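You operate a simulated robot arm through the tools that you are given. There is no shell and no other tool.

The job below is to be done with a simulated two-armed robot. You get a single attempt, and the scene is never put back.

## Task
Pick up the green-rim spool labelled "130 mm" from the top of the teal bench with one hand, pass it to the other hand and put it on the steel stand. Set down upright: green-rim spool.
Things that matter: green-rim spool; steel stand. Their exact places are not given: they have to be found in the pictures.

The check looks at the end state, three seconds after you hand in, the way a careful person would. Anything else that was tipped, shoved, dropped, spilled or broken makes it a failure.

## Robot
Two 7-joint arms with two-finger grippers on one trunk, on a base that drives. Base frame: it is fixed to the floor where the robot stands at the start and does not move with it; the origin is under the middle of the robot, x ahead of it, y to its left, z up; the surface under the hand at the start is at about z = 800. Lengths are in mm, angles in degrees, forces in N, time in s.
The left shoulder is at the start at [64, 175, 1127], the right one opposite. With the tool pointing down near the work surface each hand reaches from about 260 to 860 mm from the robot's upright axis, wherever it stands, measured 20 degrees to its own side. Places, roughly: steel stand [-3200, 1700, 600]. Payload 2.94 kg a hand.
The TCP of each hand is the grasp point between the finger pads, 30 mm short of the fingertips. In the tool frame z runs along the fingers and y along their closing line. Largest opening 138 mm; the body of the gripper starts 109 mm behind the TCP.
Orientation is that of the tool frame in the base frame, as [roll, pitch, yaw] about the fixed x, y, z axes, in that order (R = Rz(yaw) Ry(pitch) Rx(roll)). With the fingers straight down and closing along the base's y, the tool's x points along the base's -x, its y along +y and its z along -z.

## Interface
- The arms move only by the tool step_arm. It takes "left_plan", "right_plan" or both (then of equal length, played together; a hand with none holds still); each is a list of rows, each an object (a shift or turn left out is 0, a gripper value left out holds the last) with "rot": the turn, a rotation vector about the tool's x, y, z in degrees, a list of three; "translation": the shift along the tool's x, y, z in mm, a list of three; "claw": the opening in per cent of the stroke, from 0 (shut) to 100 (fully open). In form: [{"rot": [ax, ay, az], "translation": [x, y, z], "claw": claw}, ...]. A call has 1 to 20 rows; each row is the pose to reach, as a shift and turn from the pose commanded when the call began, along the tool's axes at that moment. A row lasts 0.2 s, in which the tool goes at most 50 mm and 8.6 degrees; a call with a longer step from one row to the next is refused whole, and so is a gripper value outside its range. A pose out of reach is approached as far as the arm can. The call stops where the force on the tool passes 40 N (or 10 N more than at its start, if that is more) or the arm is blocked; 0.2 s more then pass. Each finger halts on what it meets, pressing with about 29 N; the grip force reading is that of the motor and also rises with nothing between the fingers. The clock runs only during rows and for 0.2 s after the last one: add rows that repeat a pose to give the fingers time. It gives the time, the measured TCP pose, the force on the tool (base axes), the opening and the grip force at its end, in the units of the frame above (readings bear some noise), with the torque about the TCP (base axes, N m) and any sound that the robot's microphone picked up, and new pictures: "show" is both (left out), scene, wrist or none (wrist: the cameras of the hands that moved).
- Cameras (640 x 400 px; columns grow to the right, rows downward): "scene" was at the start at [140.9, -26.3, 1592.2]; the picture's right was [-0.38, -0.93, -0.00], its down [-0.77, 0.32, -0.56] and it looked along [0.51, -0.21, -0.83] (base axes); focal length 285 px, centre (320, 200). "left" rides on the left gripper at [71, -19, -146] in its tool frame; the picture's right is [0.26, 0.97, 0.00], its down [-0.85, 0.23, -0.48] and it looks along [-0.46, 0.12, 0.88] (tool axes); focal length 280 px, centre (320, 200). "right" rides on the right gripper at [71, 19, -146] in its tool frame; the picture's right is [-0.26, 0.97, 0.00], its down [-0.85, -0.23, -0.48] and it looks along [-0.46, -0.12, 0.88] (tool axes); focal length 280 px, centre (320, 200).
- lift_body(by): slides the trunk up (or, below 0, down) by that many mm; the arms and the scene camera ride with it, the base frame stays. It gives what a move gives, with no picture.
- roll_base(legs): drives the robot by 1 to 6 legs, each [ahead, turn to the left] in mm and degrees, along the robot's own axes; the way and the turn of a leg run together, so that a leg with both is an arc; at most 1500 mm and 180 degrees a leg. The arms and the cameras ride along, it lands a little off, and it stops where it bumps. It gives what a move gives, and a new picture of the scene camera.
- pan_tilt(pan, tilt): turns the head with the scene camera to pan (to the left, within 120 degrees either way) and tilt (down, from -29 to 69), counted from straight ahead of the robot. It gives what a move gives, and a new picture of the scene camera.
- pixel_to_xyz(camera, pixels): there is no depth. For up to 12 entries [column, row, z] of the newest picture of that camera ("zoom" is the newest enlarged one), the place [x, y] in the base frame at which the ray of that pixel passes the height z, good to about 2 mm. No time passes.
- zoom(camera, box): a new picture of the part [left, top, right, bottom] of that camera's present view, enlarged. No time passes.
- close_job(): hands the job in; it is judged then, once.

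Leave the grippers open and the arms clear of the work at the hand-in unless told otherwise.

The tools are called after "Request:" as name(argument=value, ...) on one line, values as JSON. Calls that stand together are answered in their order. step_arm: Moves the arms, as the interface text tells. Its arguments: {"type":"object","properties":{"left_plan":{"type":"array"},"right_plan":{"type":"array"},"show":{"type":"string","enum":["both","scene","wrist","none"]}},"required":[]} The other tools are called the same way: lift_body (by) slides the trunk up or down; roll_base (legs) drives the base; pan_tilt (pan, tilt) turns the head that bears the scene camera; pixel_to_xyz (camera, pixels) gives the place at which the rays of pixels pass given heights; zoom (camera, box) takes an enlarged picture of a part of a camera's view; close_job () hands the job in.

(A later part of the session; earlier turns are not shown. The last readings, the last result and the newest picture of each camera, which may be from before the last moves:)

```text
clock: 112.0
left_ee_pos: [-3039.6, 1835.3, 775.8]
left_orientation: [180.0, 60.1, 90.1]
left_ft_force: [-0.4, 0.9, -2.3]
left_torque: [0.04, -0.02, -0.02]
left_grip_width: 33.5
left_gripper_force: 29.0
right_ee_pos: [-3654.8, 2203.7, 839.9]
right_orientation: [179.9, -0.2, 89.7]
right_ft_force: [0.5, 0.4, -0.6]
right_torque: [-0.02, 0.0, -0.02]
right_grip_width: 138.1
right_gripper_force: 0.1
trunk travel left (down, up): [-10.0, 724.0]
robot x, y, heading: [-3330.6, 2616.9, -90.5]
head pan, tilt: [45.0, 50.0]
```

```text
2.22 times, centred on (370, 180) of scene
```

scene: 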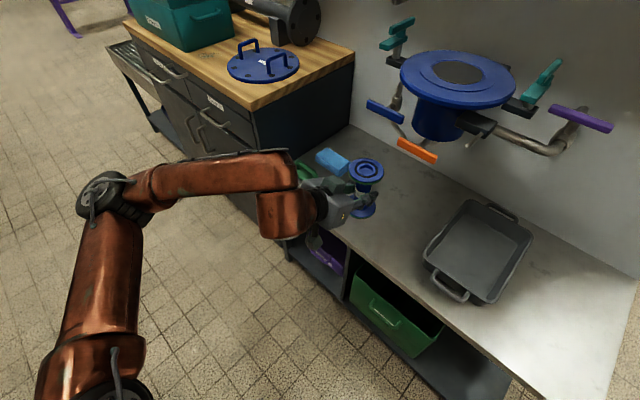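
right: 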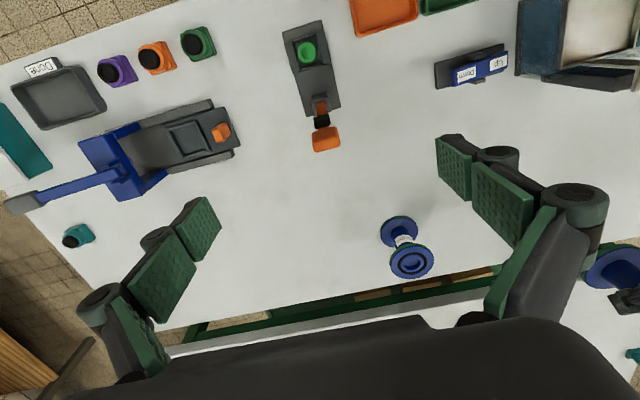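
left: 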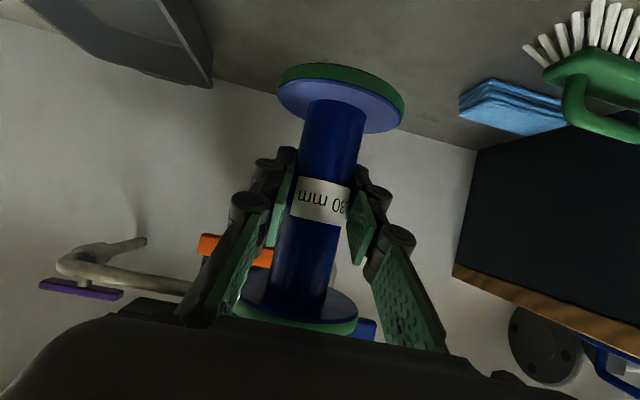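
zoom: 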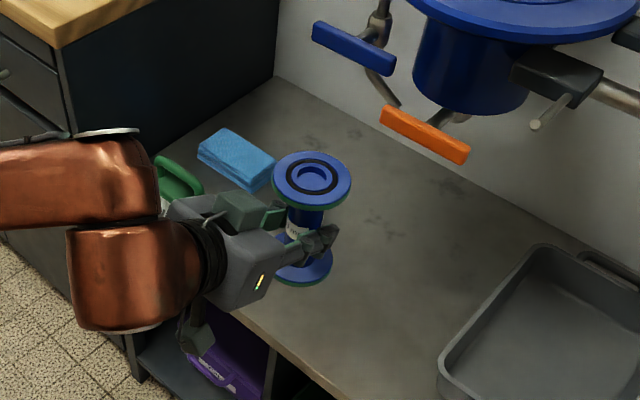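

The handle sits around (−3050,1610) at z≈770, well behind the target spot, and the stand is free there. I'll move the hand 80 mm forward to y≈1755, then lower it 80 mm to z≈696, which leaves the spool bottom about 35 mm above the stand.

Request:
step_arm(left_plan=[{"translation": [-10, 0, 17.3]}, {"translation": [-20, 0, 34.6]}, {"translation": [-30, 0, 52]}, {"translation": [-40, 0, 69.3]}, {"translation": [-22.7, 0, 79.3]}, {"translation": [-5.4, 0, 89.3]}, {"translation": [12, 0, 99.3]}, {"translation": [29.3, 0, 109.3]}, {"translation": [29.3, 0, 109.3]}], show="both")

Request:
zoom(camera="scene", box=[270, 110, 450, 270])

```text
clock: 114.1
left_ee_pos: [-3042.6, 1784.4, 721.0]
left_orientation: [178.4, 62.0, 88.3]
left_ft_force: [-1.3, 2.5, -3.3]
left_torque: [-0.27, -0.08, 0.12]
left_grip_width: 33.5
left_gripper_force: 28.8
right_ee_pos: [-3638.3, 2221.5, 844.3]
right_orientation: [175.3, 5.1, 89.8]
right_ft_force: [-0.5, 1.1, 0.4]
right_torque: [-0.16, -0.03, 0.02]
right_grip_width: 138.0
right_gripper_force: 0.1
trunk travel left (down, up): [-10.0, 724.0]
robot x, y, heading: [-3330.9, 2616.3, -90.3]
head pan, tilt: [45.0, 50.0]
stopped in row 9 (right hand): the arm was blocked; the commanded pose is now the measured one
```

scene: 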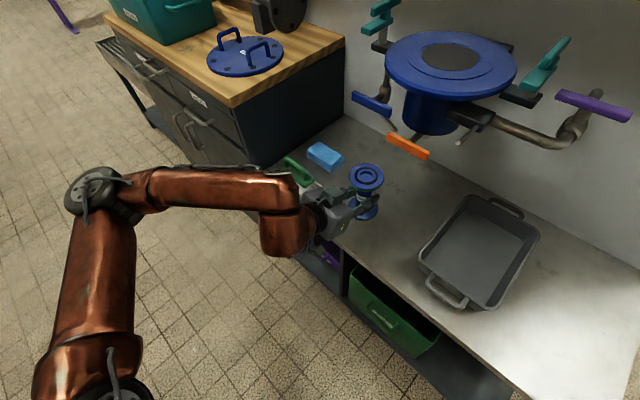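
left: 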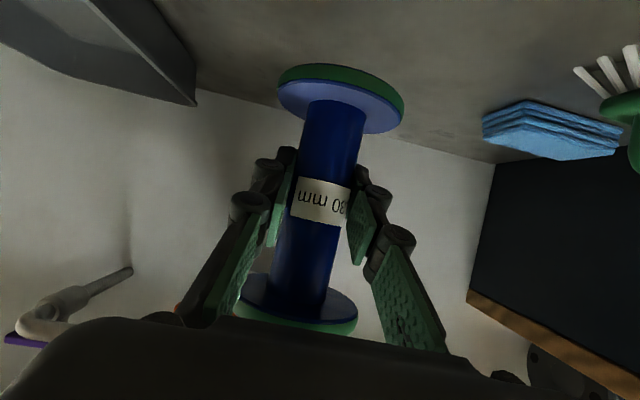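

```text
2.50 times, centred on (360, 190) of scene
```

zoom: 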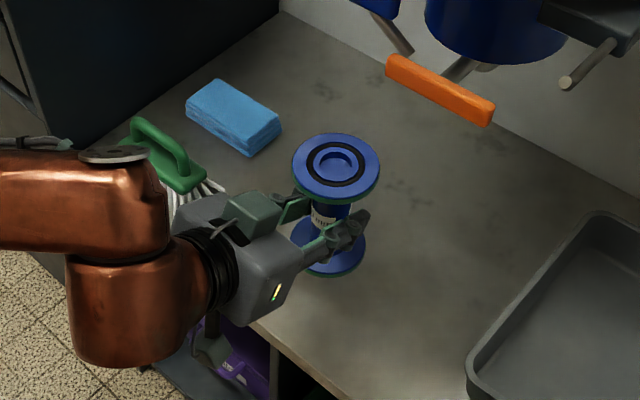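

The call stopped with "right hand: the arm was blocked". The right hand has shifted about 20 mm and 5° although I didn't command it, and the left hand lagged too. I need to see what the right arm is touching, so I'll pan right.

Request:
pan_tilt(pan=-50, tilt=50)

```text
clock: 115.8
left_ee_pos: [-3040.6, 1783.9, 725.4]
left_orientation: [179.3, 62.5, 89.3]
left_ft_force: [-0.2, -0.1, -2.0]
left_torque: [0.01, 0.0, 0.04]
left_grip_width: 33.3
left_gripper_force: 29.3
right_ee_pos: [-3644.8, 2226.8, 849.9]
right_orientation: [177.1, 4.0, 89.4]
right_ft_force: [0.5, -0.2, 1.0]
right_torque: [-0.09, 0.02, -0.02]
right_grip_width: 138.1
right_gripper_force: 0.0
trunk travel left (down, up): [-10.0, 724.0]
robot x, y, heading: [-3333.0, 2613.0, -90.3]
head pan, tilt: [-50.0, 50.0]
```

scene: 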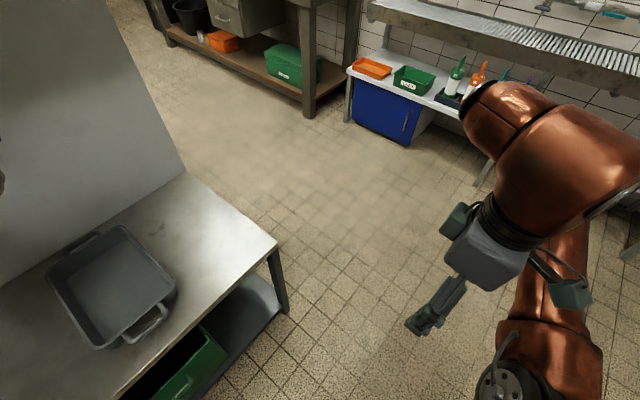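

Request:
pan_tilt(pan=-90, tilt=50)

```text
clock: 116.8
left_ee_pos: [-3041.1, 1795.8, 734.3]
left_orientation: [179.2, 63.3, 89.3]
left_ft_force: [1.2, -0.4, -2.0]
left_torque: [0.05, -0.01, -0.01]
left_grip_width: 33.2
left_gripper_force: 29.3
right_ee_pos: [-3644.3, 2240.0, 851.6]
right_orientation: [177.4, 5.0, 89.3]
right_ft_force: [-0.2, -1.2, 0.2]
right_torque: [0.1, -0.03, 0.02]
right_grip_width: 138.1
right_gripper_force: 0.0
trunk travel left (down, up): [-10.0, 724.0]
robot x, y, heading: [-3331.2, 2612.2, -90.2]
head pan, tilt: [-90.0, 50.0]
```

scene: 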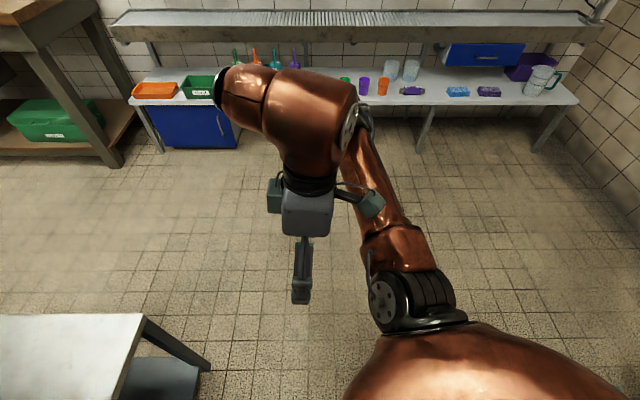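

The right arm is in free air, but both hands keep drifting: each is moving backward and up and pitching the same way. It looks as if the body itself is being rocked. I'll look straight down in front of the robot and re-read the poses.

Request:
pan_tilt(pan=20, tilt=65)

```text
clock: 118.7
left_ee_pos: [-3041.6, 1793.5, 731.4]
left_orientation: [179.3, 63.0, 89.3]
left_ft_force: [0.0, 0.7, -0.5]
left_torque: [0.04, -0.04, 0.01]
left_grip_width: 33.2
left_gripper_force: 29.4
right_ee_pos: [-3645.7, 2238.4, 851.2]
right_orientation: [177.9, 4.5, 89.6]
right_ft_force: [-0.2, -0.1, -0.5]
right_torque: [-0.01, -0.02, 0.0]
right_grip_width: 138.4
right_gripper_force: 0.0
trunk travel left (down, up): [-10.0, 724.0]
robot x, y, heading: [-3328.5, 2612.6, -90.3]
head pan, tilt: [20.0, 65.0]
```

scene: 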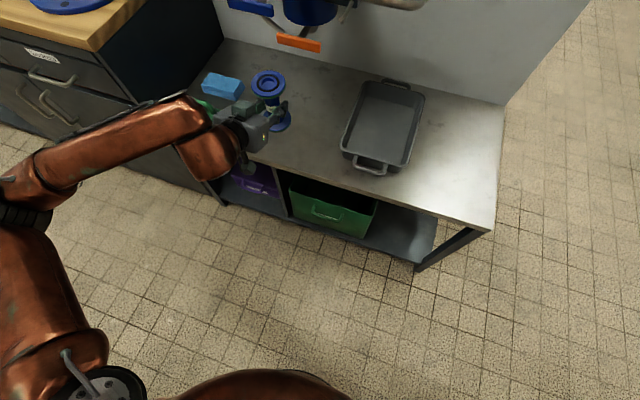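

Request:
zoom(camera="scene", box=[160, 60, 340, 220])

Request:
pixel_to_xyz(camera="scene", pixels=[[420, 270, 0], [225, 205, 0], [487, 233, 600], [192, 120, 600], [268, 85, 730], [278, 118, 670], [200, 150, 800], [248, 168, 735], [240, 380, 0]])

```text
2.50 times, centred on (250, 140) of scene
```

zoom: 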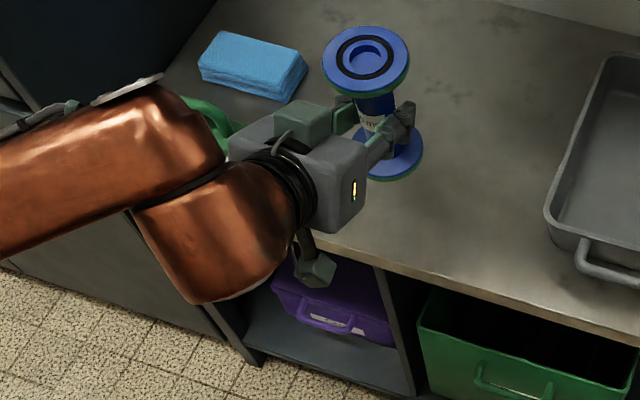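

```text
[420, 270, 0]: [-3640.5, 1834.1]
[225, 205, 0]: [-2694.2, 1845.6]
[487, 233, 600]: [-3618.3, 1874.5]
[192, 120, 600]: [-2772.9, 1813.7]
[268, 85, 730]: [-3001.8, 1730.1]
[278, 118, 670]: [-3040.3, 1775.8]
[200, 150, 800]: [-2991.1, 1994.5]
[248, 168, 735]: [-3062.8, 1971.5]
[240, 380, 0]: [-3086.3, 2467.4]
```

The stand legs still map to the same floor points, so the camera model is sound. I'll check whether the body is tilted by comparing the camera's true look direction, taken from the centre pixel at two heights, with the commanded tilt of 65°. I'll locate the elbow as well.

Request:
pixel_to_xyz(camera="scene", pixels=[[320, 200, 1000], [320, 200, 0], [0, 200, 0], [639, 200, 0], [15, 205, 750], [15, 205, 850], [100, 385, 837], [190, 130, 850]])

```text
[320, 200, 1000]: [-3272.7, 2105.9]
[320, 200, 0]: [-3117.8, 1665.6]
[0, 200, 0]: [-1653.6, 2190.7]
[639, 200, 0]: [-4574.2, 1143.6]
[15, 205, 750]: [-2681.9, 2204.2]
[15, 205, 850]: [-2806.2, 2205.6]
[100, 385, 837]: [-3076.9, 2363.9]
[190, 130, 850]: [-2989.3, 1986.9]
```

The camera's true tilt is 64.98°, so the body is level now. Both arms were disturbed only while the trunk was almost fully lowered, which points to the lowered posture itself. At −150 mm everything tracked perfectly. So I'll raise the trunk 140 mm and do the placement by reaching down with the arm instead.

Request:
lift_body(by=140)

Request:
pan_tilt(pan=30, tilt=55)

```text
clock: 120.4
left_ee_pos: [-3041.0, 1788.8, 865.3]
left_orientation: [179.3, 62.7, 89.5]
left_ft_force: [1.2, -1.1, -3.0]
left_torque: [-0.04, 0.01, -0.02]
left_grip_width: 33.1
left_gripper_force: 28.8
right_ee_pos: [-3647.9, 2234.4, 989.5]
right_orientation: [178.2, 3.9, 89.4]
right_ft_force: [-0.1, 0.3, -0.3]
right_torque: [0.03, 0.03, 0.0]
right_grip_width: 137.6
right_gripper_force: 0.2
trunk travel left (down, up): [-150.0, 584.0]
robot x, y, heading: [-3331.2, 2616.2, -90.3]
head pan, tilt: [20.0, 65.0]
```

```text
clock: 121.1
left_ee_pos: [-3040.5, 1790.4, 869.7]
left_orientation: [179.4, 62.9, 89.4]
left_ft_force: [-0.7, 0.3, -1.1]
left_torque: [-0.01, -0.01, -0.01]
left_grip_width: 33.3
left_gripper_force: 29.6
right_ee_pos: [-3649.4, 2236.1, 989.7]
right_orientation: [178.2, 4.2, 89.4]
right_ft_force: [-0.3, 0.0, -0.2]
right_torque: [-0.02, 0.01, -0.02]
right_grip_width: 138.0
right_gripper_force: 0.2
trunk travel left (down, up): [-150.0, 584.0]
robot x, y, heading: [-3330.4, 2615.2, -90.0]
head pan, tilt: [30.0, 55.0]
```

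scene: 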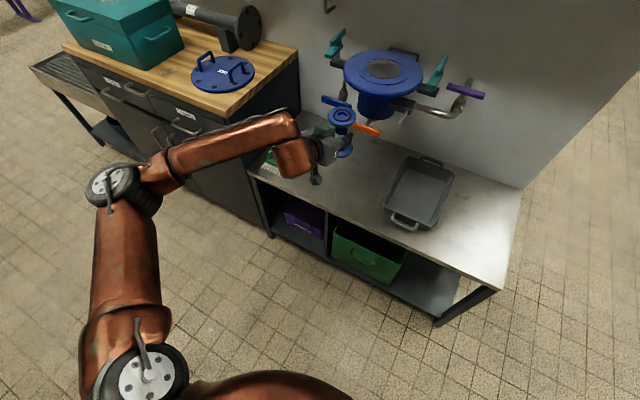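

The arm is calm at this height. I'll level the left tool (+2.9° about tool y) and move it down and slightly forward to about (−3040,1760,745).

Request:
step_arm(left_plan=[{"translation": [16.3, 0, 14], "rot": [0, 0.5, 0]}, {"translation": [32.5, 0, 28], "rot": [0, 1.0, -0.1]}, {"translation": [48.8, 0, 42], "rot": [0, 1.5, -0.1]}, {"translation": [65, 0, 56], "rot": [0, 2.0, -0.2]}, {"translation": [81.3, 0, 70], "rot": [0, 2.5, -0.3]}, {"translation": [97.6, 0, 83.6], "rot": [0, 2.9, -0.3]}, {"translation": [97.6, 0, 83.6], "rot": [0, 2.9, -0.3]}], show="both")

```text
clock: 122.7
left_ee_pos: [-3041.4, 1761.2, 744.0]
left_orientation: [-180.0, 60.0, 90.0]
left_ft_force: [0.1, -0.3, -2.0]
left_torque: [0.04, -0.01, -0.02]
left_grip_width: 33.3
left_gripper_force: 29.2
right_ee_pos: [-3648.9, 2237.6, 989.0]
right_orientation: [178.4, 4.1, 89.4]
right_ft_force: [-0.5, -0.4, 0.1]
right_torque: [0.04, -0.05, -0.01]
right_grip_width: 137.9
right_gripper_force: 0.1
trunk travel left (down, up): [-150.0, 584.0]
robot x, y, heading: [-3332.4, 2616.9, -90.2]
head pan, tilt: [30.0, 55.0]
```

scene: 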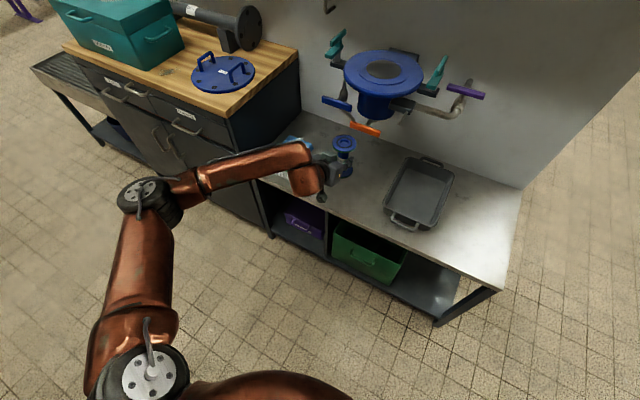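
left: 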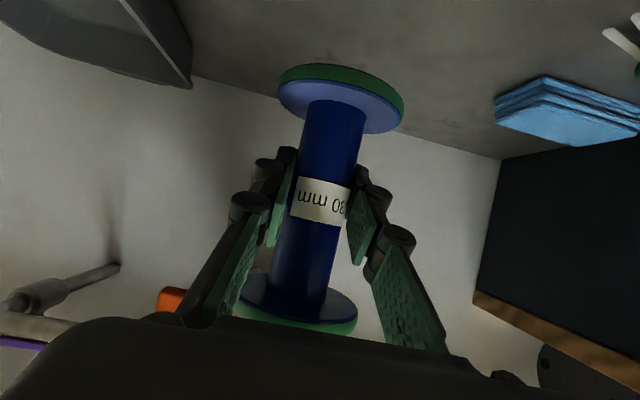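

It's tracking perfectly: (−3041,1761,744), pitch 60.0, level. I'll lower straight down 64 mm to z≈680, about 20 mm above the expected touch height.

Request:
step_arm(left_plan=[{"translation": [13.9, 0, 8]}, {"translation": [27.7, 0, 16]}, {"translation": [41.6, 0, 24]}, {"translation": [55.4, 0, 32]}, {"translation": [55.4, 0, 32]}], show="both")

Request:
zoom(camera="scene", box=[280, 110, 400, 220])

```text
clock: 123.9
left_ee_pos: [-3039.5, 1760.0, 679.3]
left_orientation: [180.0, 60.1, 90.1]
left_ft_force: [-0.5, -0.5, -2.2]
left_torque: [0.03, 0.04, -0.02]
left_grip_width: 33.1
left_gripper_force: 29.1
right_ee_pos: [-3649.3, 2236.4, 989.2]
right_orientation: [178.3, 4.2, 89.4]
right_ft_force: [-0.8, -0.3, -0.6]
right_torque: [0.0, 0.04, -0.05]
right_grip_width: 137.9
right_gripper_force: 0.1
trunk travel left (down, up): [-150.0, 584.0]
robot x, y, heading: [-3332.9, 2613.8, -90.3]
head pan, tilt: [30.0, 55.0]
```

scene: 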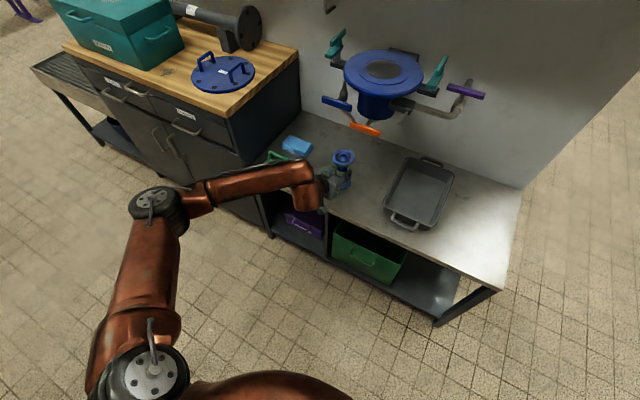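
left: 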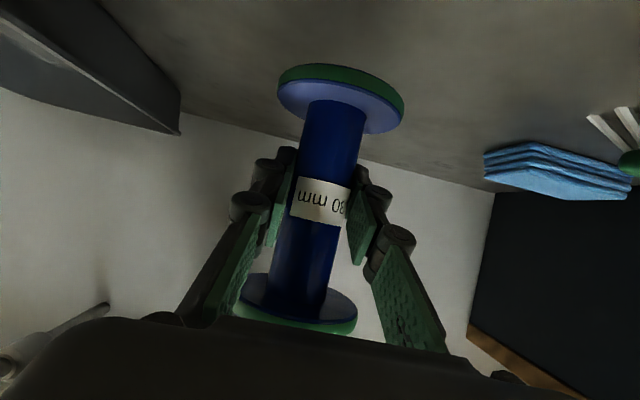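

```text
3.64 times, centred on (340, 165) of scene
```

zoom: 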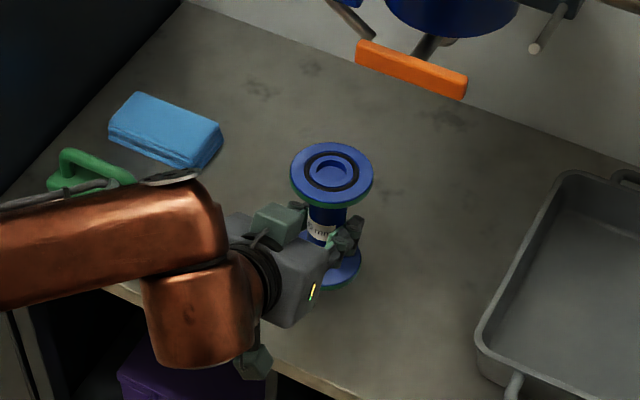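

Still about 18 mm to go. I'll lower 13 mm slowly, then continue in 2 mm steps while watching the vertical force.

Request:
step_arm(left_plan=[{"translation": [3.0, 0, 1.75]}, {"translation": [6.0, 0, 3.5]}, {"translation": [8.7, 0, 5]}, {"translation": [11.3, 0, 6.5]}, {"translation": [11.3, 0, 6.5]}], show="none")

```text
clock: 125.1
left_ee_pos: [-3040.3, 1760.8, 666.5]
left_orientation: [179.9, 60.1, 90.0]
left_ft_force: [0.3, -0.3, -1.4]
left_torque: [0.01, 0.0, 0.01]
left_grip_width: 33.4
left_gripper_force: 29.3
right_ee_pos: [-3649.0, 2237.3, 988.3]
right_orientation: [178.3, 4.1, 89.4]
right_ft_force: [1.0, -0.6, -0.4]
right_torque: [-0.01, -0.02, 0.04]
right_grip_width: 138.2
right_gripper_force: 0.0
trunk travel left (down, up): [-150.0, 584.0]
robot x, y, heading: [-3334.9, 2615.8, -90.2]
head pan, tilt: [30.0, 55.0]
```

No contact yet at z=666.5, with the force still just the weight. I'll go down another 3 mm.

Request:
step_arm(left_plan=[{"translation": [0.9, 0, 0.5]}, {"translation": [1.7, 0, 1]}, {"translation": [2.6, 0, 1.5]}, {"translation": [2.6, 0, 1.5]}], show="wrist")

```text
clock: 126.1
left_ee_pos: [-3039.8, 1760.2, 664.1]
left_orientation: [179.8, 59.9, 90.0]
left_ft_force: [0.5, -0.1, -1.8]
left_torque: [0.01, 0.03, 0.02]
left_grip_width: 33.4
left_gripper_force: 28.7
right_ee_pos: [-3649.1, 2237.2, 989.6]
right_orientation: [178.3, 4.1, 89.3]
right_ft_force: [-1.0, -0.3, 0.9]
right_torque: [0.02, 0.02, -0.02]
right_grip_width: 137.9
right_gripper_force: 0.0
trunk travel left (down, up): [-150.0, 584.0]
robot x, y, heading: [-3331.1, 2613.7, -90.3]
head pan, tilt: [30.0, 55.0]
```

left: 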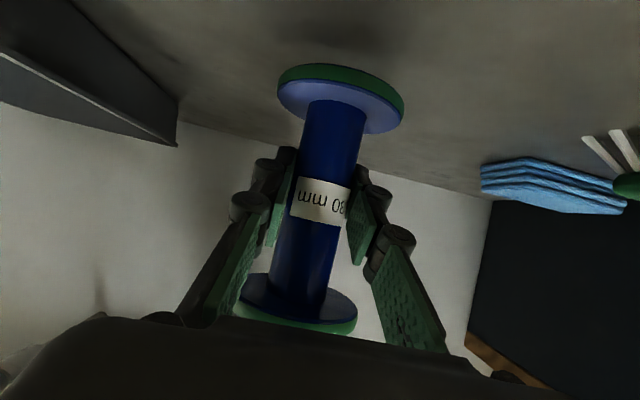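

The shadow under the bottom flange is closing, but there's no contact yet. Down another 3 mm.

Request:
step_arm(left_plan=[{"translation": [0.9, 0, 0.5]}, {"translation": [1.7, 0, 1]}, {"translation": [2.6, 0, 1.5]}, {"translation": [2.6, 0, 1.5]}], show="none")

```text
clock: 127.1
left_ee_pos: [-3039.9, 1760.3, 660.2]
left_orientation: [179.9, 60.0, 90.0]
left_ft_force: [0.3, 0.1, -2.7]
left_torque: [0.02, 0.0, 0.02]
left_grip_width: 33.3
left_gripper_force: 28.8
right_ee_pos: [-3649.1, 2235.7, 988.7]
right_orientation: [178.3, 4.1, 89.4]
right_ft_force: [0.6, -0.6, 0.0]
right_torque: [0.02, 0.01, 0.02]
right_grip_width: 137.7
right_gripper_force: 0.1
trunk travel left (down, up): [-150.0, 584.0]
robot x, y, heading: [-3332.0, 2614.7, -90.2]
head pan, tilt: [30.0, 55.0]
```

At z=660.2 there's still no contact force. I'll go down 2 mm more.

Request:
step_arm(left_plan=[{"translation": [0.9, 0, 0.5]}, {"translation": [1.7, 0, 1]}, {"translation": [1.7, 0, 1]}], show="none")

```text
clock: 127.9
left_ee_pos: [-3040.6, 1759.9, 660.0]
left_orientation: [179.8, 60.1, 90.1]
left_ft_force: [-0.1, 0.3, -2.3]
left_torque: [0.03, -0.01, -0.03]
left_grip_width: 33.2
left_gripper_force: 29.0
right_ee_pos: [-3648.5, 2237.0, 989.3]
right_orientation: [178.3, 4.1, 89.4]
right_ft_force: [-0.1, -0.1, 0.1]
right_torque: [0.01, -0.03, -0.01]
right_grip_width: 137.8
right_gripper_force: 0.1
trunk travel left (down, up): [-150.0, 584.0]
robot x, y, heading: [-3330.8, 2612.8, -90.3]
head pan, tilt: [30.0, 55.0]
```

Still only the weight on the sensor. Another 2 mm down, with a wrist picture to judge the gap.

Request:
step_arm(left_plan=[{"translation": [0.9, 0, 0.5]}, {"translation": [1.7, 0, 1]}, {"translation": [1.7, 0, 1]}], show="wrist")

Request:
zoom(camera="left", box=[240, 20, 440, 150])

```text
clock: 128.7
left_ee_pos: [-3041.0, 1760.6, 657.7]
left_orientation: [180.0, 60.0, 90.1]
left_ft_force: [0.9, 0.1, -1.8]
left_torque: [-0.01, 0.02, 0.02]
left_grip_width: 33.2
left_gripper_force: 28.7
right_ee_pos: [-3648.7, 2236.3, 990.1]
right_orientation: [178.3, 4.1, 89.3]
right_ft_force: [-0.9, 0.1, 1.2]
right_torque: [0.0, -0.01, -0.01]
right_grip_width: 138.1
right_gripper_force: 0.1
trunk travel left (down, up): [-150.0, 584.0]
robot x, y, heading: [-3333.0, 2614.8, -90.0]
head pan, tilt: [30.0, 55.0]
```

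left: 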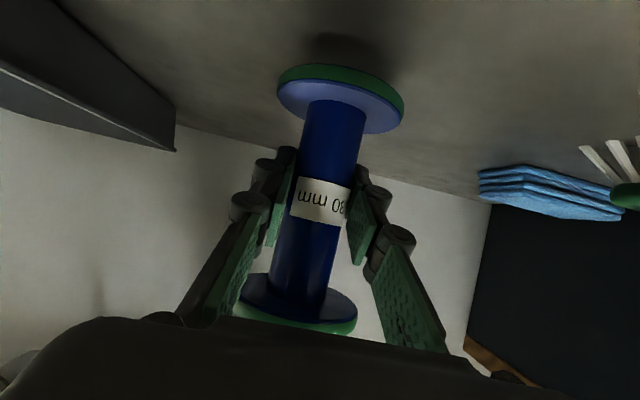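

```text
3.08 times, centred on (340, 85) of left
```

zoom: 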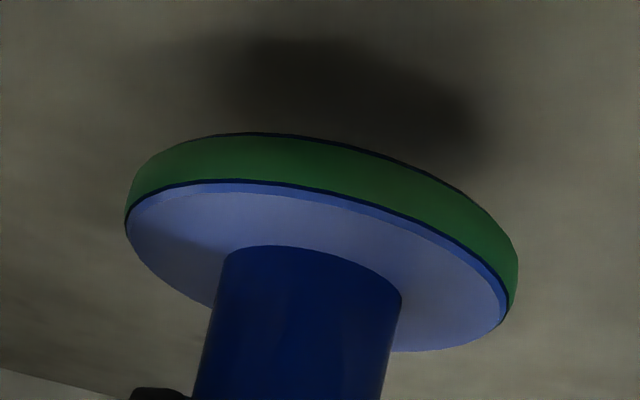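

The zoom shows a shadow gap still under the bottom flange, so the stand top is a bit lower than 600. I'll continue down 5 mm in small rows.

Request:
step_arm(left_plan=[{"translation": [1.1, 0, 0.6]}, {"translation": [2.2, 0, 1.25]}, {"translation": [3.2, 0, 1.9]}, {"translation": [4.3, 0, 2.5]}, {"translation": [4.3, 0, 2.5]}], show="wrist")

Request:
zoom(camera="left", box=[240, 20, 440, 150])

```text
clock: 129.9
left_ee_pos: [-3040.3, 1761.5, 650.7]
left_orientation: [179.8, 60.1, 90.1]
left_ft_force: [-0.3, -1.0, -1.8]
left_torque: [-0.01, 0.02, 0.03]
left_grip_width: 33.3
left_gripper_force: 28.9
right_ee_pos: [-3647.7, 2236.4, 989.9]
right_orientation: [178.3, 4.1, 89.4]
right_ft_force: [-0.2, 0.4, 0.0]
right_torque: [0.01, -0.01, -0.05]
right_grip_width: 138.1
right_gripper_force: 0.0
trunk travel left (down, up): [-150.0, 584.0]
robot x, y, heading: [-3329.8, 2616.9, -90.3]
head pan, tilt: [30.0, 55.0]
```

left: 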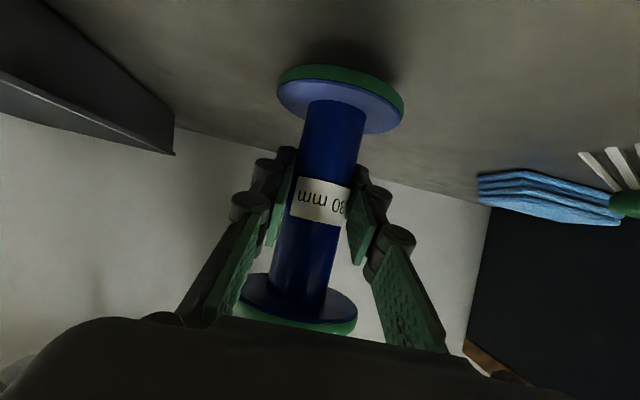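

```text
3.08 times, centred on (340, 85) of left
```

zoom: 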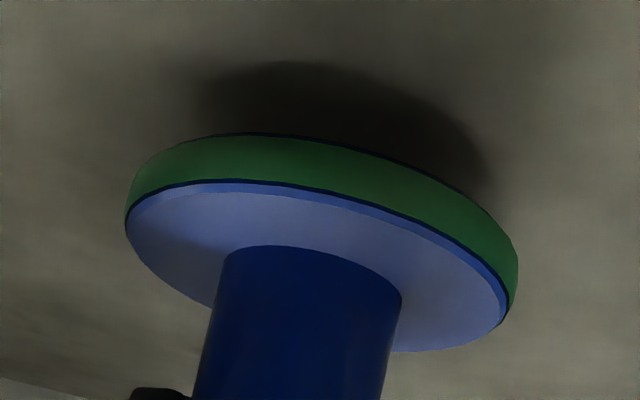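

The shadow is closing and there's no contact yet. I'll go down 6 mm more in small rows and look again.

Request:
step_arm(left_plan=[{"translation": [1.3, 0, 0.75]}, {"translation": [2.6, 0, 1.5]}, {"translation": [3.9, 0, 2.25]}, {"translation": [5.2, 0, 3]}, {"translation": [5.2, 0, 3]}], show="wrist")

Request:
zoom(camera="left", box=[240, 20, 440, 150])

```text
clock: 131.1
left_ee_pos: [-3039.6, 1760.7, 645.5]
left_orientation: [179.9, 60.0, 90.2]
left_ft_force: [0.8, 0.3, -2.0]
left_torque: [0.03, 0.0, -0.01]
left_grip_width: 33.4
left_gripper_force: 28.7
right_ee_pos: [-3647.8, 2237.5, 991.2]
right_orientation: [178.3, 4.1, 89.4]
right_ft_force: [-0.4, 0.8, 0.4]
right_torque: [0.0, 0.0, 0.01]
right_grip_width: 137.9
right_gripper_force: 0.1
trunk travel left (down, up): [-150.0, 584.0]
robot x, y, heading: [-3336.4, 2618.8, -90.2]
head pan, tilt: [30.0, 55.0]
```

left: 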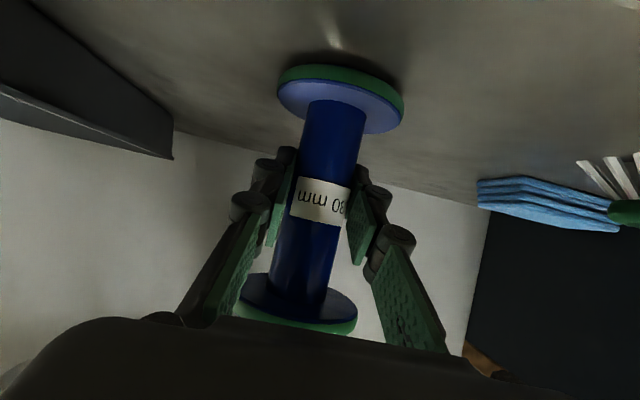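

```text
3.08 times, centred on (340, 85) of left
```

zoom: 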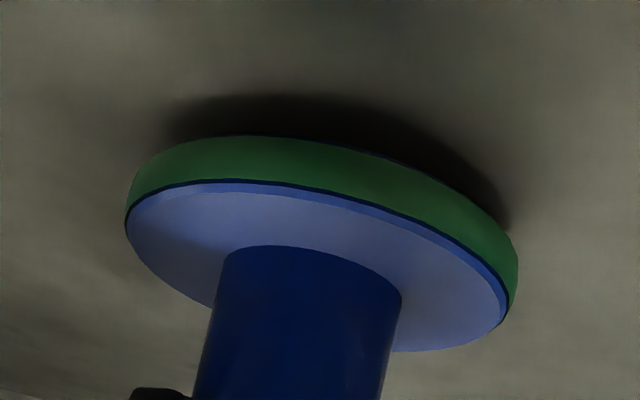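

The gap is nearly closed, with about 5 mm left. I'll go down 3 mm, then in 1 mm increments.

Request:
step_arm(left_plan=[{"translation": [0.9, 0, 0.5]}, {"translation": [1.7, 0, 1]}, {"translation": [2.6, 0, 1.5]}, {"translation": [2.6, 0, 1.5]}], show="none")

Request:
step_arm(left_plan=[{"translation": [0.45, 0, 0.25]}, {"translation": [0.9, 0, 0.5]}, {"translation": [0.9, 0, 0.5]}], show="wrist")

Request:
zoom(camera="left", box=[240, 20, 440, 150])

```text
clock: 132.1
left_ee_pos: [-3040.0, 1760.0, 643.1]
left_orientation: [179.9, 60.0, 90.1]
left_ft_force: [0.1, -0.4, -2.5]
left_torque: [-0.01, 0.0, -0.02]
left_grip_width: 33.1
left_gripper_force: 29.0
right_ee_pos: [-3648.1, 2236.9, 988.9]
right_orientation: [178.2, 4.2, 89.4]
right_ft_force: [1.0, -0.3, 0.5]
right_torque: [0.0, -0.01, 0.0]
right_grip_width: 137.9
right_gripper_force: 0.0
trunk travel left (down, up): [-150.0, 584.0]
robot x, y, heading: [-3329.6, 2613.5, -90.4]
head pan, tilt: [30.0, 55.0]
```

```text
clock: 132.9
left_ee_pos: [-3039.3, 1760.8, 641.5]
left_orientation: [179.9, 60.1, 90.0]
left_ft_force: [-0.3, -1.1, -1.3]
left_torque: [0.01, 0.0, 0.03]
left_grip_width: 33.1
left_gripper_force: 29.3
right_ee_pos: [-3648.8, 2238.0, 989.6]
right_orientation: [178.3, 4.1, 89.4]
right_ft_force: [0.7, -0.4, -0.6]
right_torque: [-0.01, 0.03, 0.01]
right_grip_width: 138.1
right_gripper_force: 0.0
trunk travel left (down, up): [-150.0, 584.0]
robot x, y, heading: [-3334.6, 2615.4, -90.2]
head pan, tilt: [30.0, 55.0]
```

left: 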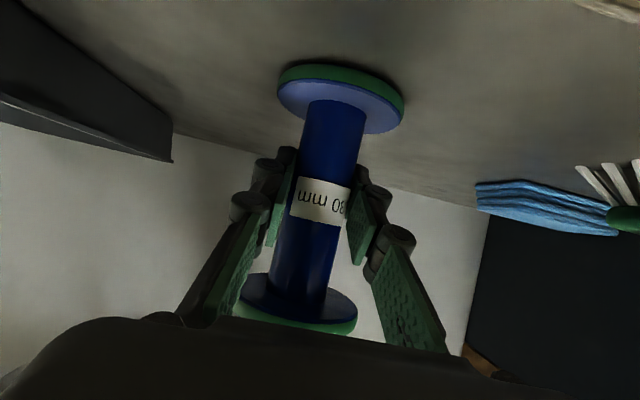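

```text
3.08 times, centred on (340, 85) of left
```

zoom: 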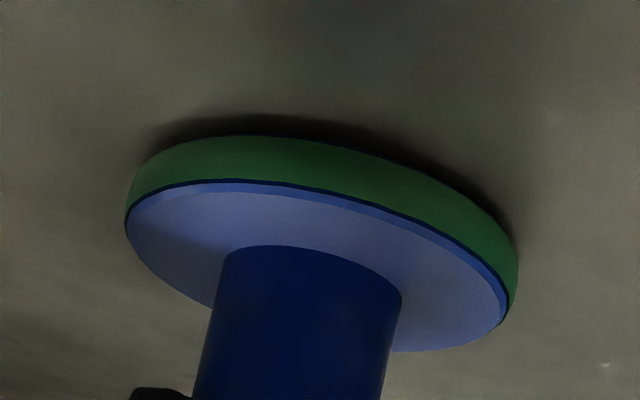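

About 2–3 mm remain. I'll go down another 1.5 mm and read the force.

Request:
step_arm(left_plan=[{"translation": [0.65, 0, 0.38]}, {"translation": [1.3, 0, 0.75]}, {"translation": [1.3, 0, 0.75]}], show="none")

Request:
step_arm(left_plan=[{"translation": [0.45, 0, 0.25]}, {"translation": [0.9, 0, 0.5]}, {"translation": [0.9, 0, 0.5]}], show="wrist")

Request:
zoom(camera="left", box=[240, 20, 440, 150])

```text
clock: 133.7
left_ee_pos: [-3039.0, 1760.0, 639.2]
left_orientation: [179.8, 60.0, 90.1]
left_ft_force: [0.1, 0.1, -2.7]
left_torque: [0.02, -0.01, 0.03]
left_grip_width: 33.6
left_gripper_force: 28.7
right_ee_pos: [-3649.8, 2237.1, 989.6]
right_orientation: [178.3, 4.0, 89.4]
right_ft_force: [-0.2, 0.5, -0.5]
right_torque: [0.02, -0.01, 0.03]
right_grip_width: 137.9
right_gripper_force: 0.1
trunk travel left (down, up): [-150.0, 584.0]
robot x, y, heading: [-3332.1, 2616.6, -90.0]
head pan, tilt: [30.0, 55.0]
```

```text
clock: 134.5
left_ee_pos: [-3040.1, 1761.5, 639.0]
left_orientation: [179.9, 60.0, 90.2]
left_ft_force: [0.0, 0.4, 0.3]
left_torque: [-0.04, 0.0, 0.02]
left_grip_width: 33.2
left_gripper_force: 29.4
right_ee_pos: [-3648.4, 2236.4, 989.5]
right_orientation: [178.3, 4.1, 89.4]
right_ft_force: [-0.1, -0.2, 0.2]
right_torque: [-0.04, 0.0, 0.02]
right_grip_width: 137.9
right_gripper_force: 0.0
trunk travel left (down, up): [-150.0, 584.0]
robot x, y, heading: [-3333.1, 2613.5, -90.3]
head pan, tilt: [30.0, 55.0]
```

left: 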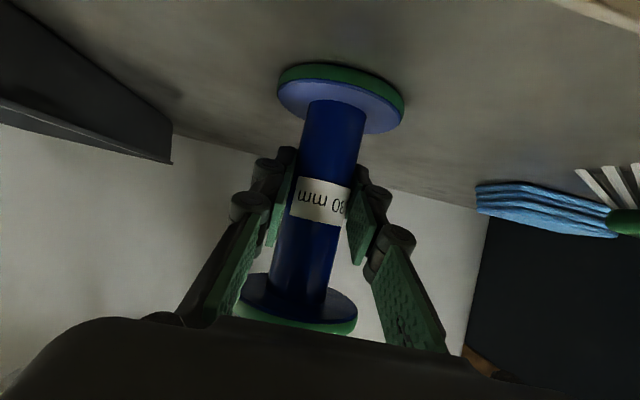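

```text
3.08 times, centred on (340, 85) of left
```

zoom: 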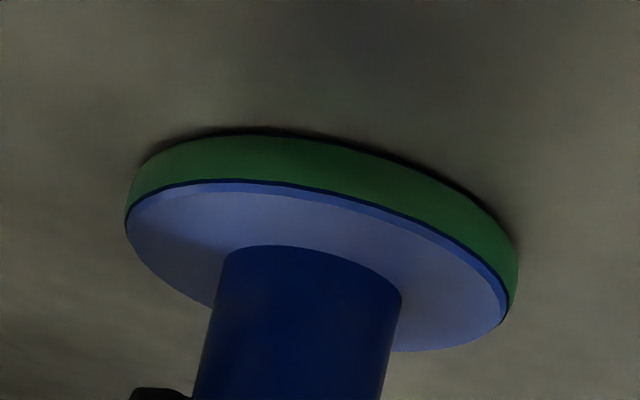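

The vertical force went from −2.5 to +0.3 N, so the bottom flange is touching the stand. I'll press 1 mm more to confirm firm seating.

Request:
step_arm(left_plan=[{"translation": [0.45, 0, 0.25]}, {"translation": [0.9, 0, 0.5]}, {"translation": [0.9, 0, 0.5]}, {"translation": [0.9, 0, 0.5]}], show="none")

```text
clock: 135.5
left_ee_pos: [-3040.2, 1760.7, 639.6]
left_orientation: [179.9, 60.1, 90.0]
left_ft_force: [0.4, 2.3, 4.8]
left_torque: [-0.12, 0.0, -0.06]
left_grip_width: 33.2
left_gripper_force: 29.2
right_ee_pos: [-3648.2, 2238.0, 989.1]
right_orientation: [178.3, 4.1, 89.4]
right_ft_force: [0.5, -0.9, 1.1]
right_torque: [0.01, 0.03, -0.03]
right_grip_width: 138.0
right_gripper_force: 0.2
trunk travel left (down, up): [-150.0, 584.0]
robot x, y, heading: [-3330.4, 2618.5, -90.1]
head pan, tilt: [30.0, 55.0]
```

Firm contact: the force is now +4.8 N upward. The torque (−0.12 Nm about x) suggests the far edge is touching slightly first. I'll tip the tool back about 0.5° to seat it flat and check.

Request:
step_arm(left_plan=[{"rot": [0, -0.3, 0]}, {"rot": [0, -0.6, 0]}, {"rot": [0, -0.6, 0]}], show="none")

```text
clock: 136.3
left_ee_pos: [-3040.2, 1761.0, 639.5]
left_orientation: [179.8, 60.7, 90.2]
left_ft_force: [0.9, 1.6, 6.8]
left_torque: [0.4, 0.0, -0.04]
left_grip_width: 33.3
left_gripper_force: 29.2
right_ee_pos: [-3649.7, 2237.4, 989.9]
right_orientation: [178.3, 4.3, 89.4]
right_ft_force: [-0.1, 0.0, 0.0]
right_torque: [0.01, -0.01, 0.0]
right_grip_width: 138.0
right_gripper_force: 0.1
trunk travel left (down, up): [-150.0, 584.0]
robot x, y, heading: [-3334.8, 2620.2, -90.2]
head pan, tilt: [30.0, 55.0]
```

The torque flipped to +0.4, so that overcorrected. I'll return 0.45°, to a net 0.15°, so it sits flat.

Request:
step_arm(left_plan=[{"rot": [0, 0.45, 0]}, {"rot": [0, 0.45, 0]}], show="none")

```text
clock: 136.9
left_ee_pos: [-3039.8, 1760.1, 639.5]
left_orientation: [179.9, 60.2, 90.1]
left_ft_force: [0.4, -1.1, 6.7]
left_torque: [-0.16, 0.08, 0.02]
left_grip_width: 33.5
left_gripper_force: 28.6
right_ee_pos: [-3648.2, 2237.8, 990.1]
right_orientation: [178.3, 4.1, 89.3]
right_ft_force: [0.1, 0.5, 0.1]
right_torque: [0.02, 0.0, 0.01]
right_grip_width: 137.8
right_gripper_force: 0.1
trunk travel left (down, up): [-150.0, 584.0]
robot x, y, heading: [-3328.0, 2613.2, -90.4]
head pan, tilt: [30.0, 55.0]
```

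It's seated flat to within about 0.2°. I'll open the left gripper gradually to full while the hand stays still.

Request:
step_arm(left_plan=[{"claw": 25}, {"claw": 27}, {"claw": 30}, {"claw": 40}, {"claw": 52}, {"claw": 65}, {"claw": 78}, {"claw": 90}, {"claw": 100}, {"claw": 100}, {"claw": 100}], show="both")

```text
clock: 139.3
left_ee_pos: [-3039.2, 1762.0, 638.3]
left_orientation: [179.9, 60.3, 90.1]
left_ft_force: [0.0, 0.1, 0.1]
left_torque: [-0.01, 0.02, -0.01]
left_grip_width: 138.2
left_gripper_force: 0.0
right_ee_pos: [-3648.9, 2235.7, 990.1]
right_orientation: [178.3, 4.1, 89.5]
right_ft_force: [0.1, 0.4, 0.1]
right_torque: [-0.03, -0.01, 0.02]
right_grip_width: 138.0
right_gripper_force: 0.1
trunk travel left (down, up): [-150.0, 584.0]
robot x, y, heading: [-3330.4, 2617.5, -90.2]
head pan, tilt: [30.0, 55.0]
```

scene: 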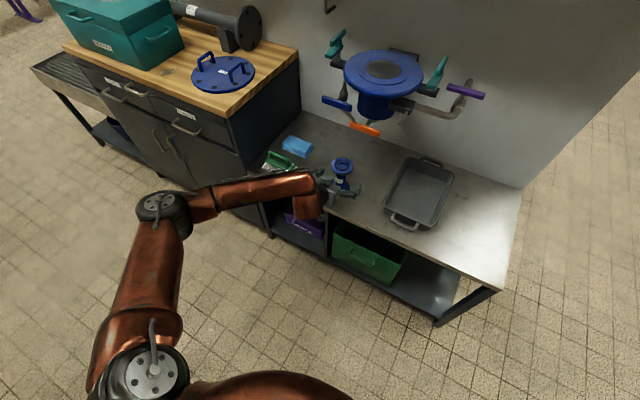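
left: 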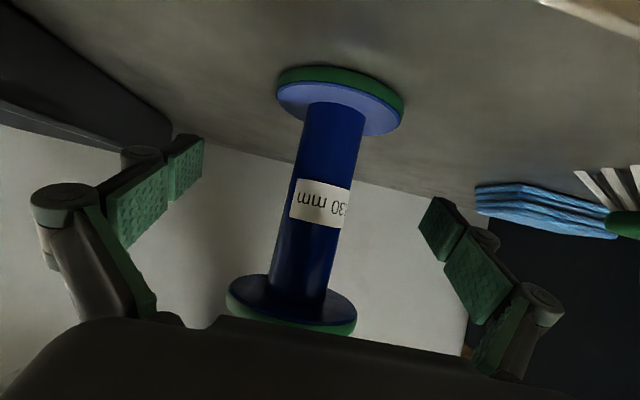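

The spool stands on its own and the fingers are wide open, clear of both flanges. I'll withdraw straight back along the tool axis by 150 mm.

Request:
step_arm(left_plan=[{"translation": [0, 0, -15]}, {"translation": [0, 0, -35]}, {"translation": [0, 0, -60]}, {"translation": [0, 0, -90]}, {"translation": [0, 0, -120]}, {"translation": [0, 0, -150]}, {"translation": [0, 0, -150]}], show="both")

Request:
zoom(camera="scene", box=[270, 110, 410, 230])

```text
clock: 140.9
left_ee_pos: [-3039.9, 1891.3, 712.8]
left_orientation: [179.9, 60.1, 90.2]
left_ft_force: [0.8, -0.7, 0.8]
left_torque: [0.01, 0.04, 0.02]
left_grip_width: 138.2
left_gripper_force: 0.0
right_ee_pos: [-3647.5, 2236.4, 989.5]
right_orientation: [178.4, 4.1, 89.4]
right_ft_force: [0.2, -0.2, 0.0]
right_torque: [0.02, 0.02, -0.02]
right_grip_width: 138.0
right_gripper_force: 0.0
trunk travel left (down, up): [-150.0, 584.0]
robot x, y, heading: [-3330.3, 2612.6, -90.1]
head pan, tilt: [30.0, 55.0]
```

scene: 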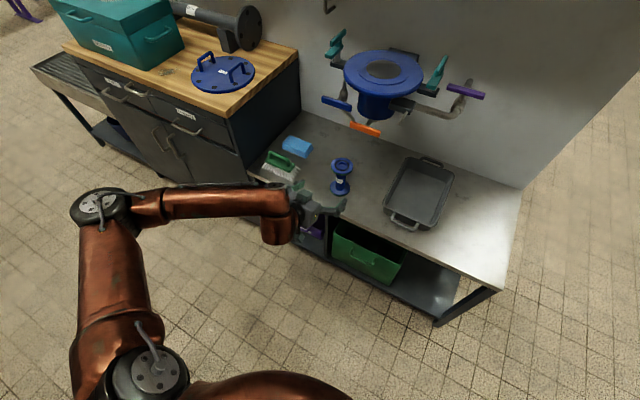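
left: 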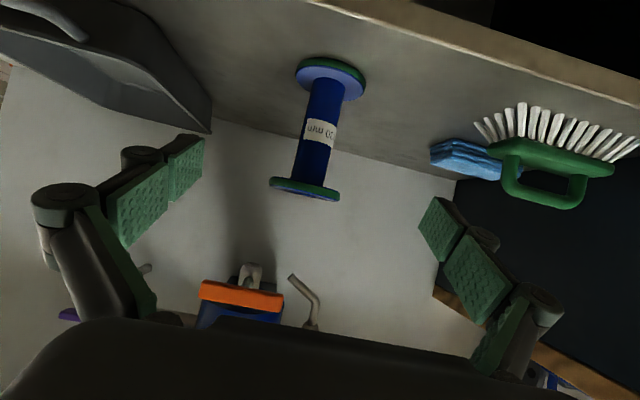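

```text
3.33 times, centred on (340, 170) of scene
```

zoom: 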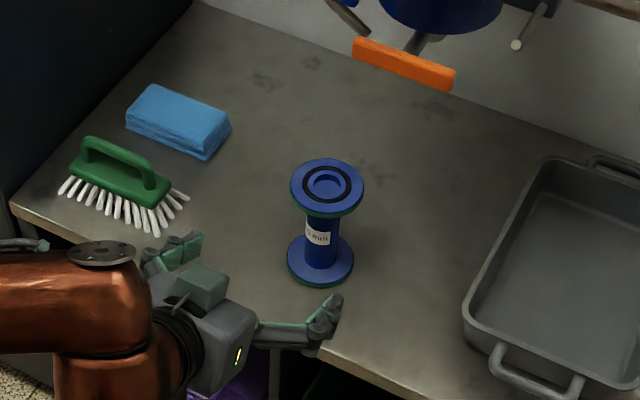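

The spool stands upright in the middle of the stand, and the brush, sponge and tray are undisturbed. I'll raise the left hand 100 mm and pull it back so it's well clear.

Request:
step_arm(left_plan=[{"translation": [-21.7, 0, -12.5]}, {"translation": [-43.3, 0, -25]}, {"translation": [-65, 0, -37.5]}, {"translation": [-86.6, 0, -50]}, {"translation": [-86.6, 0, -75]}, {"translation": [-86.6, 0, -90]}, {"translation": [-86.6, 0, -90]}], show="scene")

```text
clock: 142.5
left_ee_pos: [-3040.5, 1926.8, 831.9]
left_orientation: [179.8, 60.3, 90.1]
left_ft_force: [0.4, -0.1, 0.9]
left_torque: [0.0, 0.01, 0.0]
left_grip_width: 137.9
left_gripper_force: 0.0
right_ee_pos: [-3648.2, 2236.6, 990.7]
right_orientation: [178.3, 4.1, 89.4]
right_ft_force: [0.1, 0.8, -0.5]
right_torque: [-0.01, 0.0, 0.0]
right_grip_width: 137.9
right_gripper_force: 0.1
trunk travel left (down, up): [-150.0, 584.0]
robot x, y, heading: [-3332.9, 2617.3, -90.3]
head pan, tilt: [30.0, 55.0]
```

scene: 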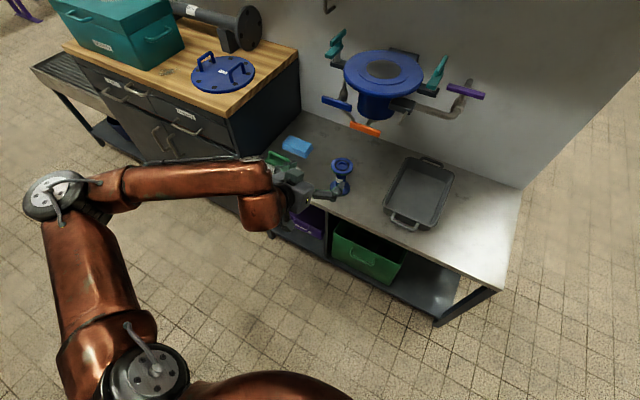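

The left hand is now in front of and above the stand edge, clear of the spool. Before handing in I'll look around to verify nothing else was disturbed, first the rear quarters where the arms or base might have touched something.

Request:
pan_tilt(pan=-120, tilt=45)

Request:
pan_tilt(pan=115, tilt=45)

Request:
pan_tilt(pan=40, tilt=45)

Request:
zoom(camera="scene", box=[200, 80, 480, 280])

```text
clock: 144.9
left_ee_pos: [-3041.2, 1926.2, 831.5]
left_orientation: [180.0, 60.2, 90.1]
left_ft_force: [-0.2, 0.0, -0.4]
left_torque: [0.02, 0.0, 0.01]
left_grip_width: 137.9
left_gripper_force: 0.1
right_ee_pos: [-3649.1, 2236.8, 989.5]
right_orientation: [178.3, 4.1, 89.5]
right_ft_force: [0.4, -0.3, -0.2]
right_torque: [0.0, -0.03, -0.01]
right_grip_width: 137.9
right_gripper_force: 0.0
trunk travel left (down, up): [-150.0, 584.0]
robot x, y, heading: [-3329.7, 2612.8, -90.3]
head pan, tilt: [-120.0, 45.0]
```

scene: 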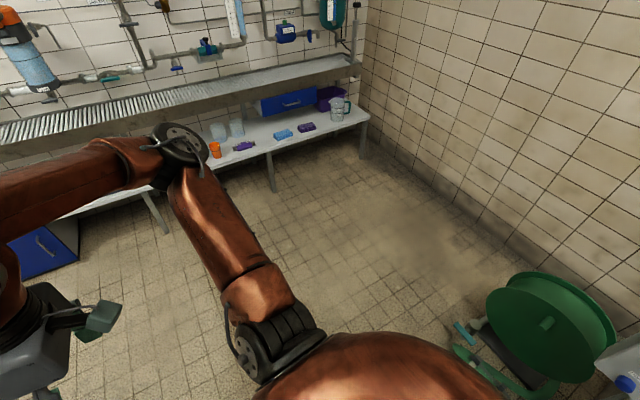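

```text
clock: 148.2
left_ee_pos: [-3041.9, 1927.2, 833.2]
left_orientation: [179.9, 60.2, 90.1]
left_ft_force: [0.0, 0.2, -0.2]
left_torque: [0.02, -0.02, 0.01]
left_grip_width: 137.9
left_gripper_force: 0.0
right_ee_pos: [-3649.0, 2237.6, 990.1]
right_orientation: [178.3, 4.1, 89.5]
right_ft_force: [0.0, -0.2, 0.6]
right_torque: [-0.01, 0.02, 0.02]
right_grip_width: 138.0
right_gripper_force: 0.1
trunk travel left (down, up): [-150.0, 584.0]
robot x, y, heading: [-3333.6, 2616.1, -90.2]
head pan, tilt: [115.0, 45.0]
```

scene: 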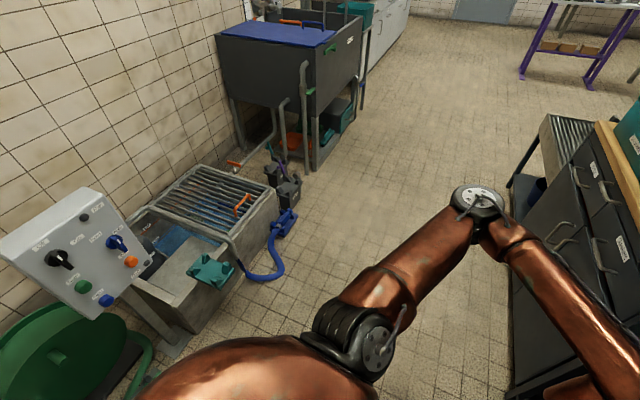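

```text
clock: 149.7
left_ee_pos: [-3041.0, 1926.3, 832.4]
left_orientation: [180.0, 60.2, 90.1]
left_ft_force: [-0.5, 1.0, 0.1]
left_torque: [0.0, -0.02, -0.02]
left_grip_width: 138.0
left_gripper_force: 0.0
right_ee_pos: [-3648.9, 2236.9, 989.9]
right_orientation: [178.4, 4.2, 89.5]
right_ft_force: [0.0, -0.2, -0.6]
right_torque: [-0.05, -0.04, -0.01]
right_grip_width: 137.7
right_gripper_force: 0.0
trunk travel left (down, up): [-150.0, 584.0]
robot x, y, heading: [-3330.6, 2617.0, -90.4]
head pan, tilt: [40.0, 45.0]
```

scene: 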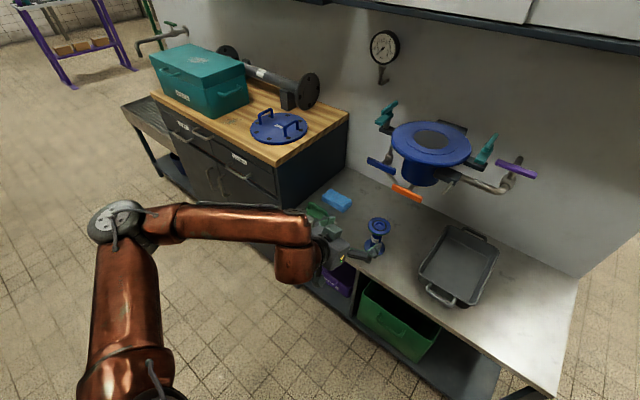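

```text
2.00 times, centred on (340, 180) of scene
```

zoom: 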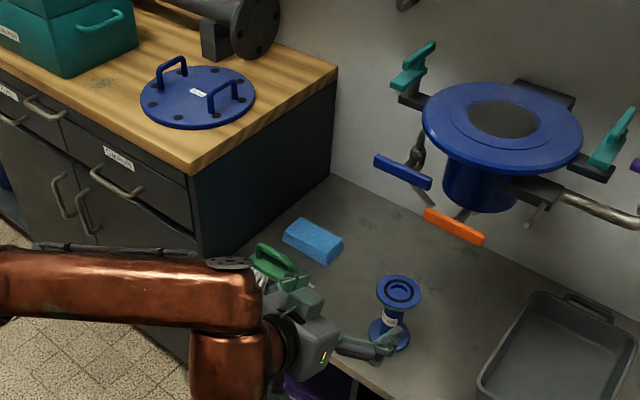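

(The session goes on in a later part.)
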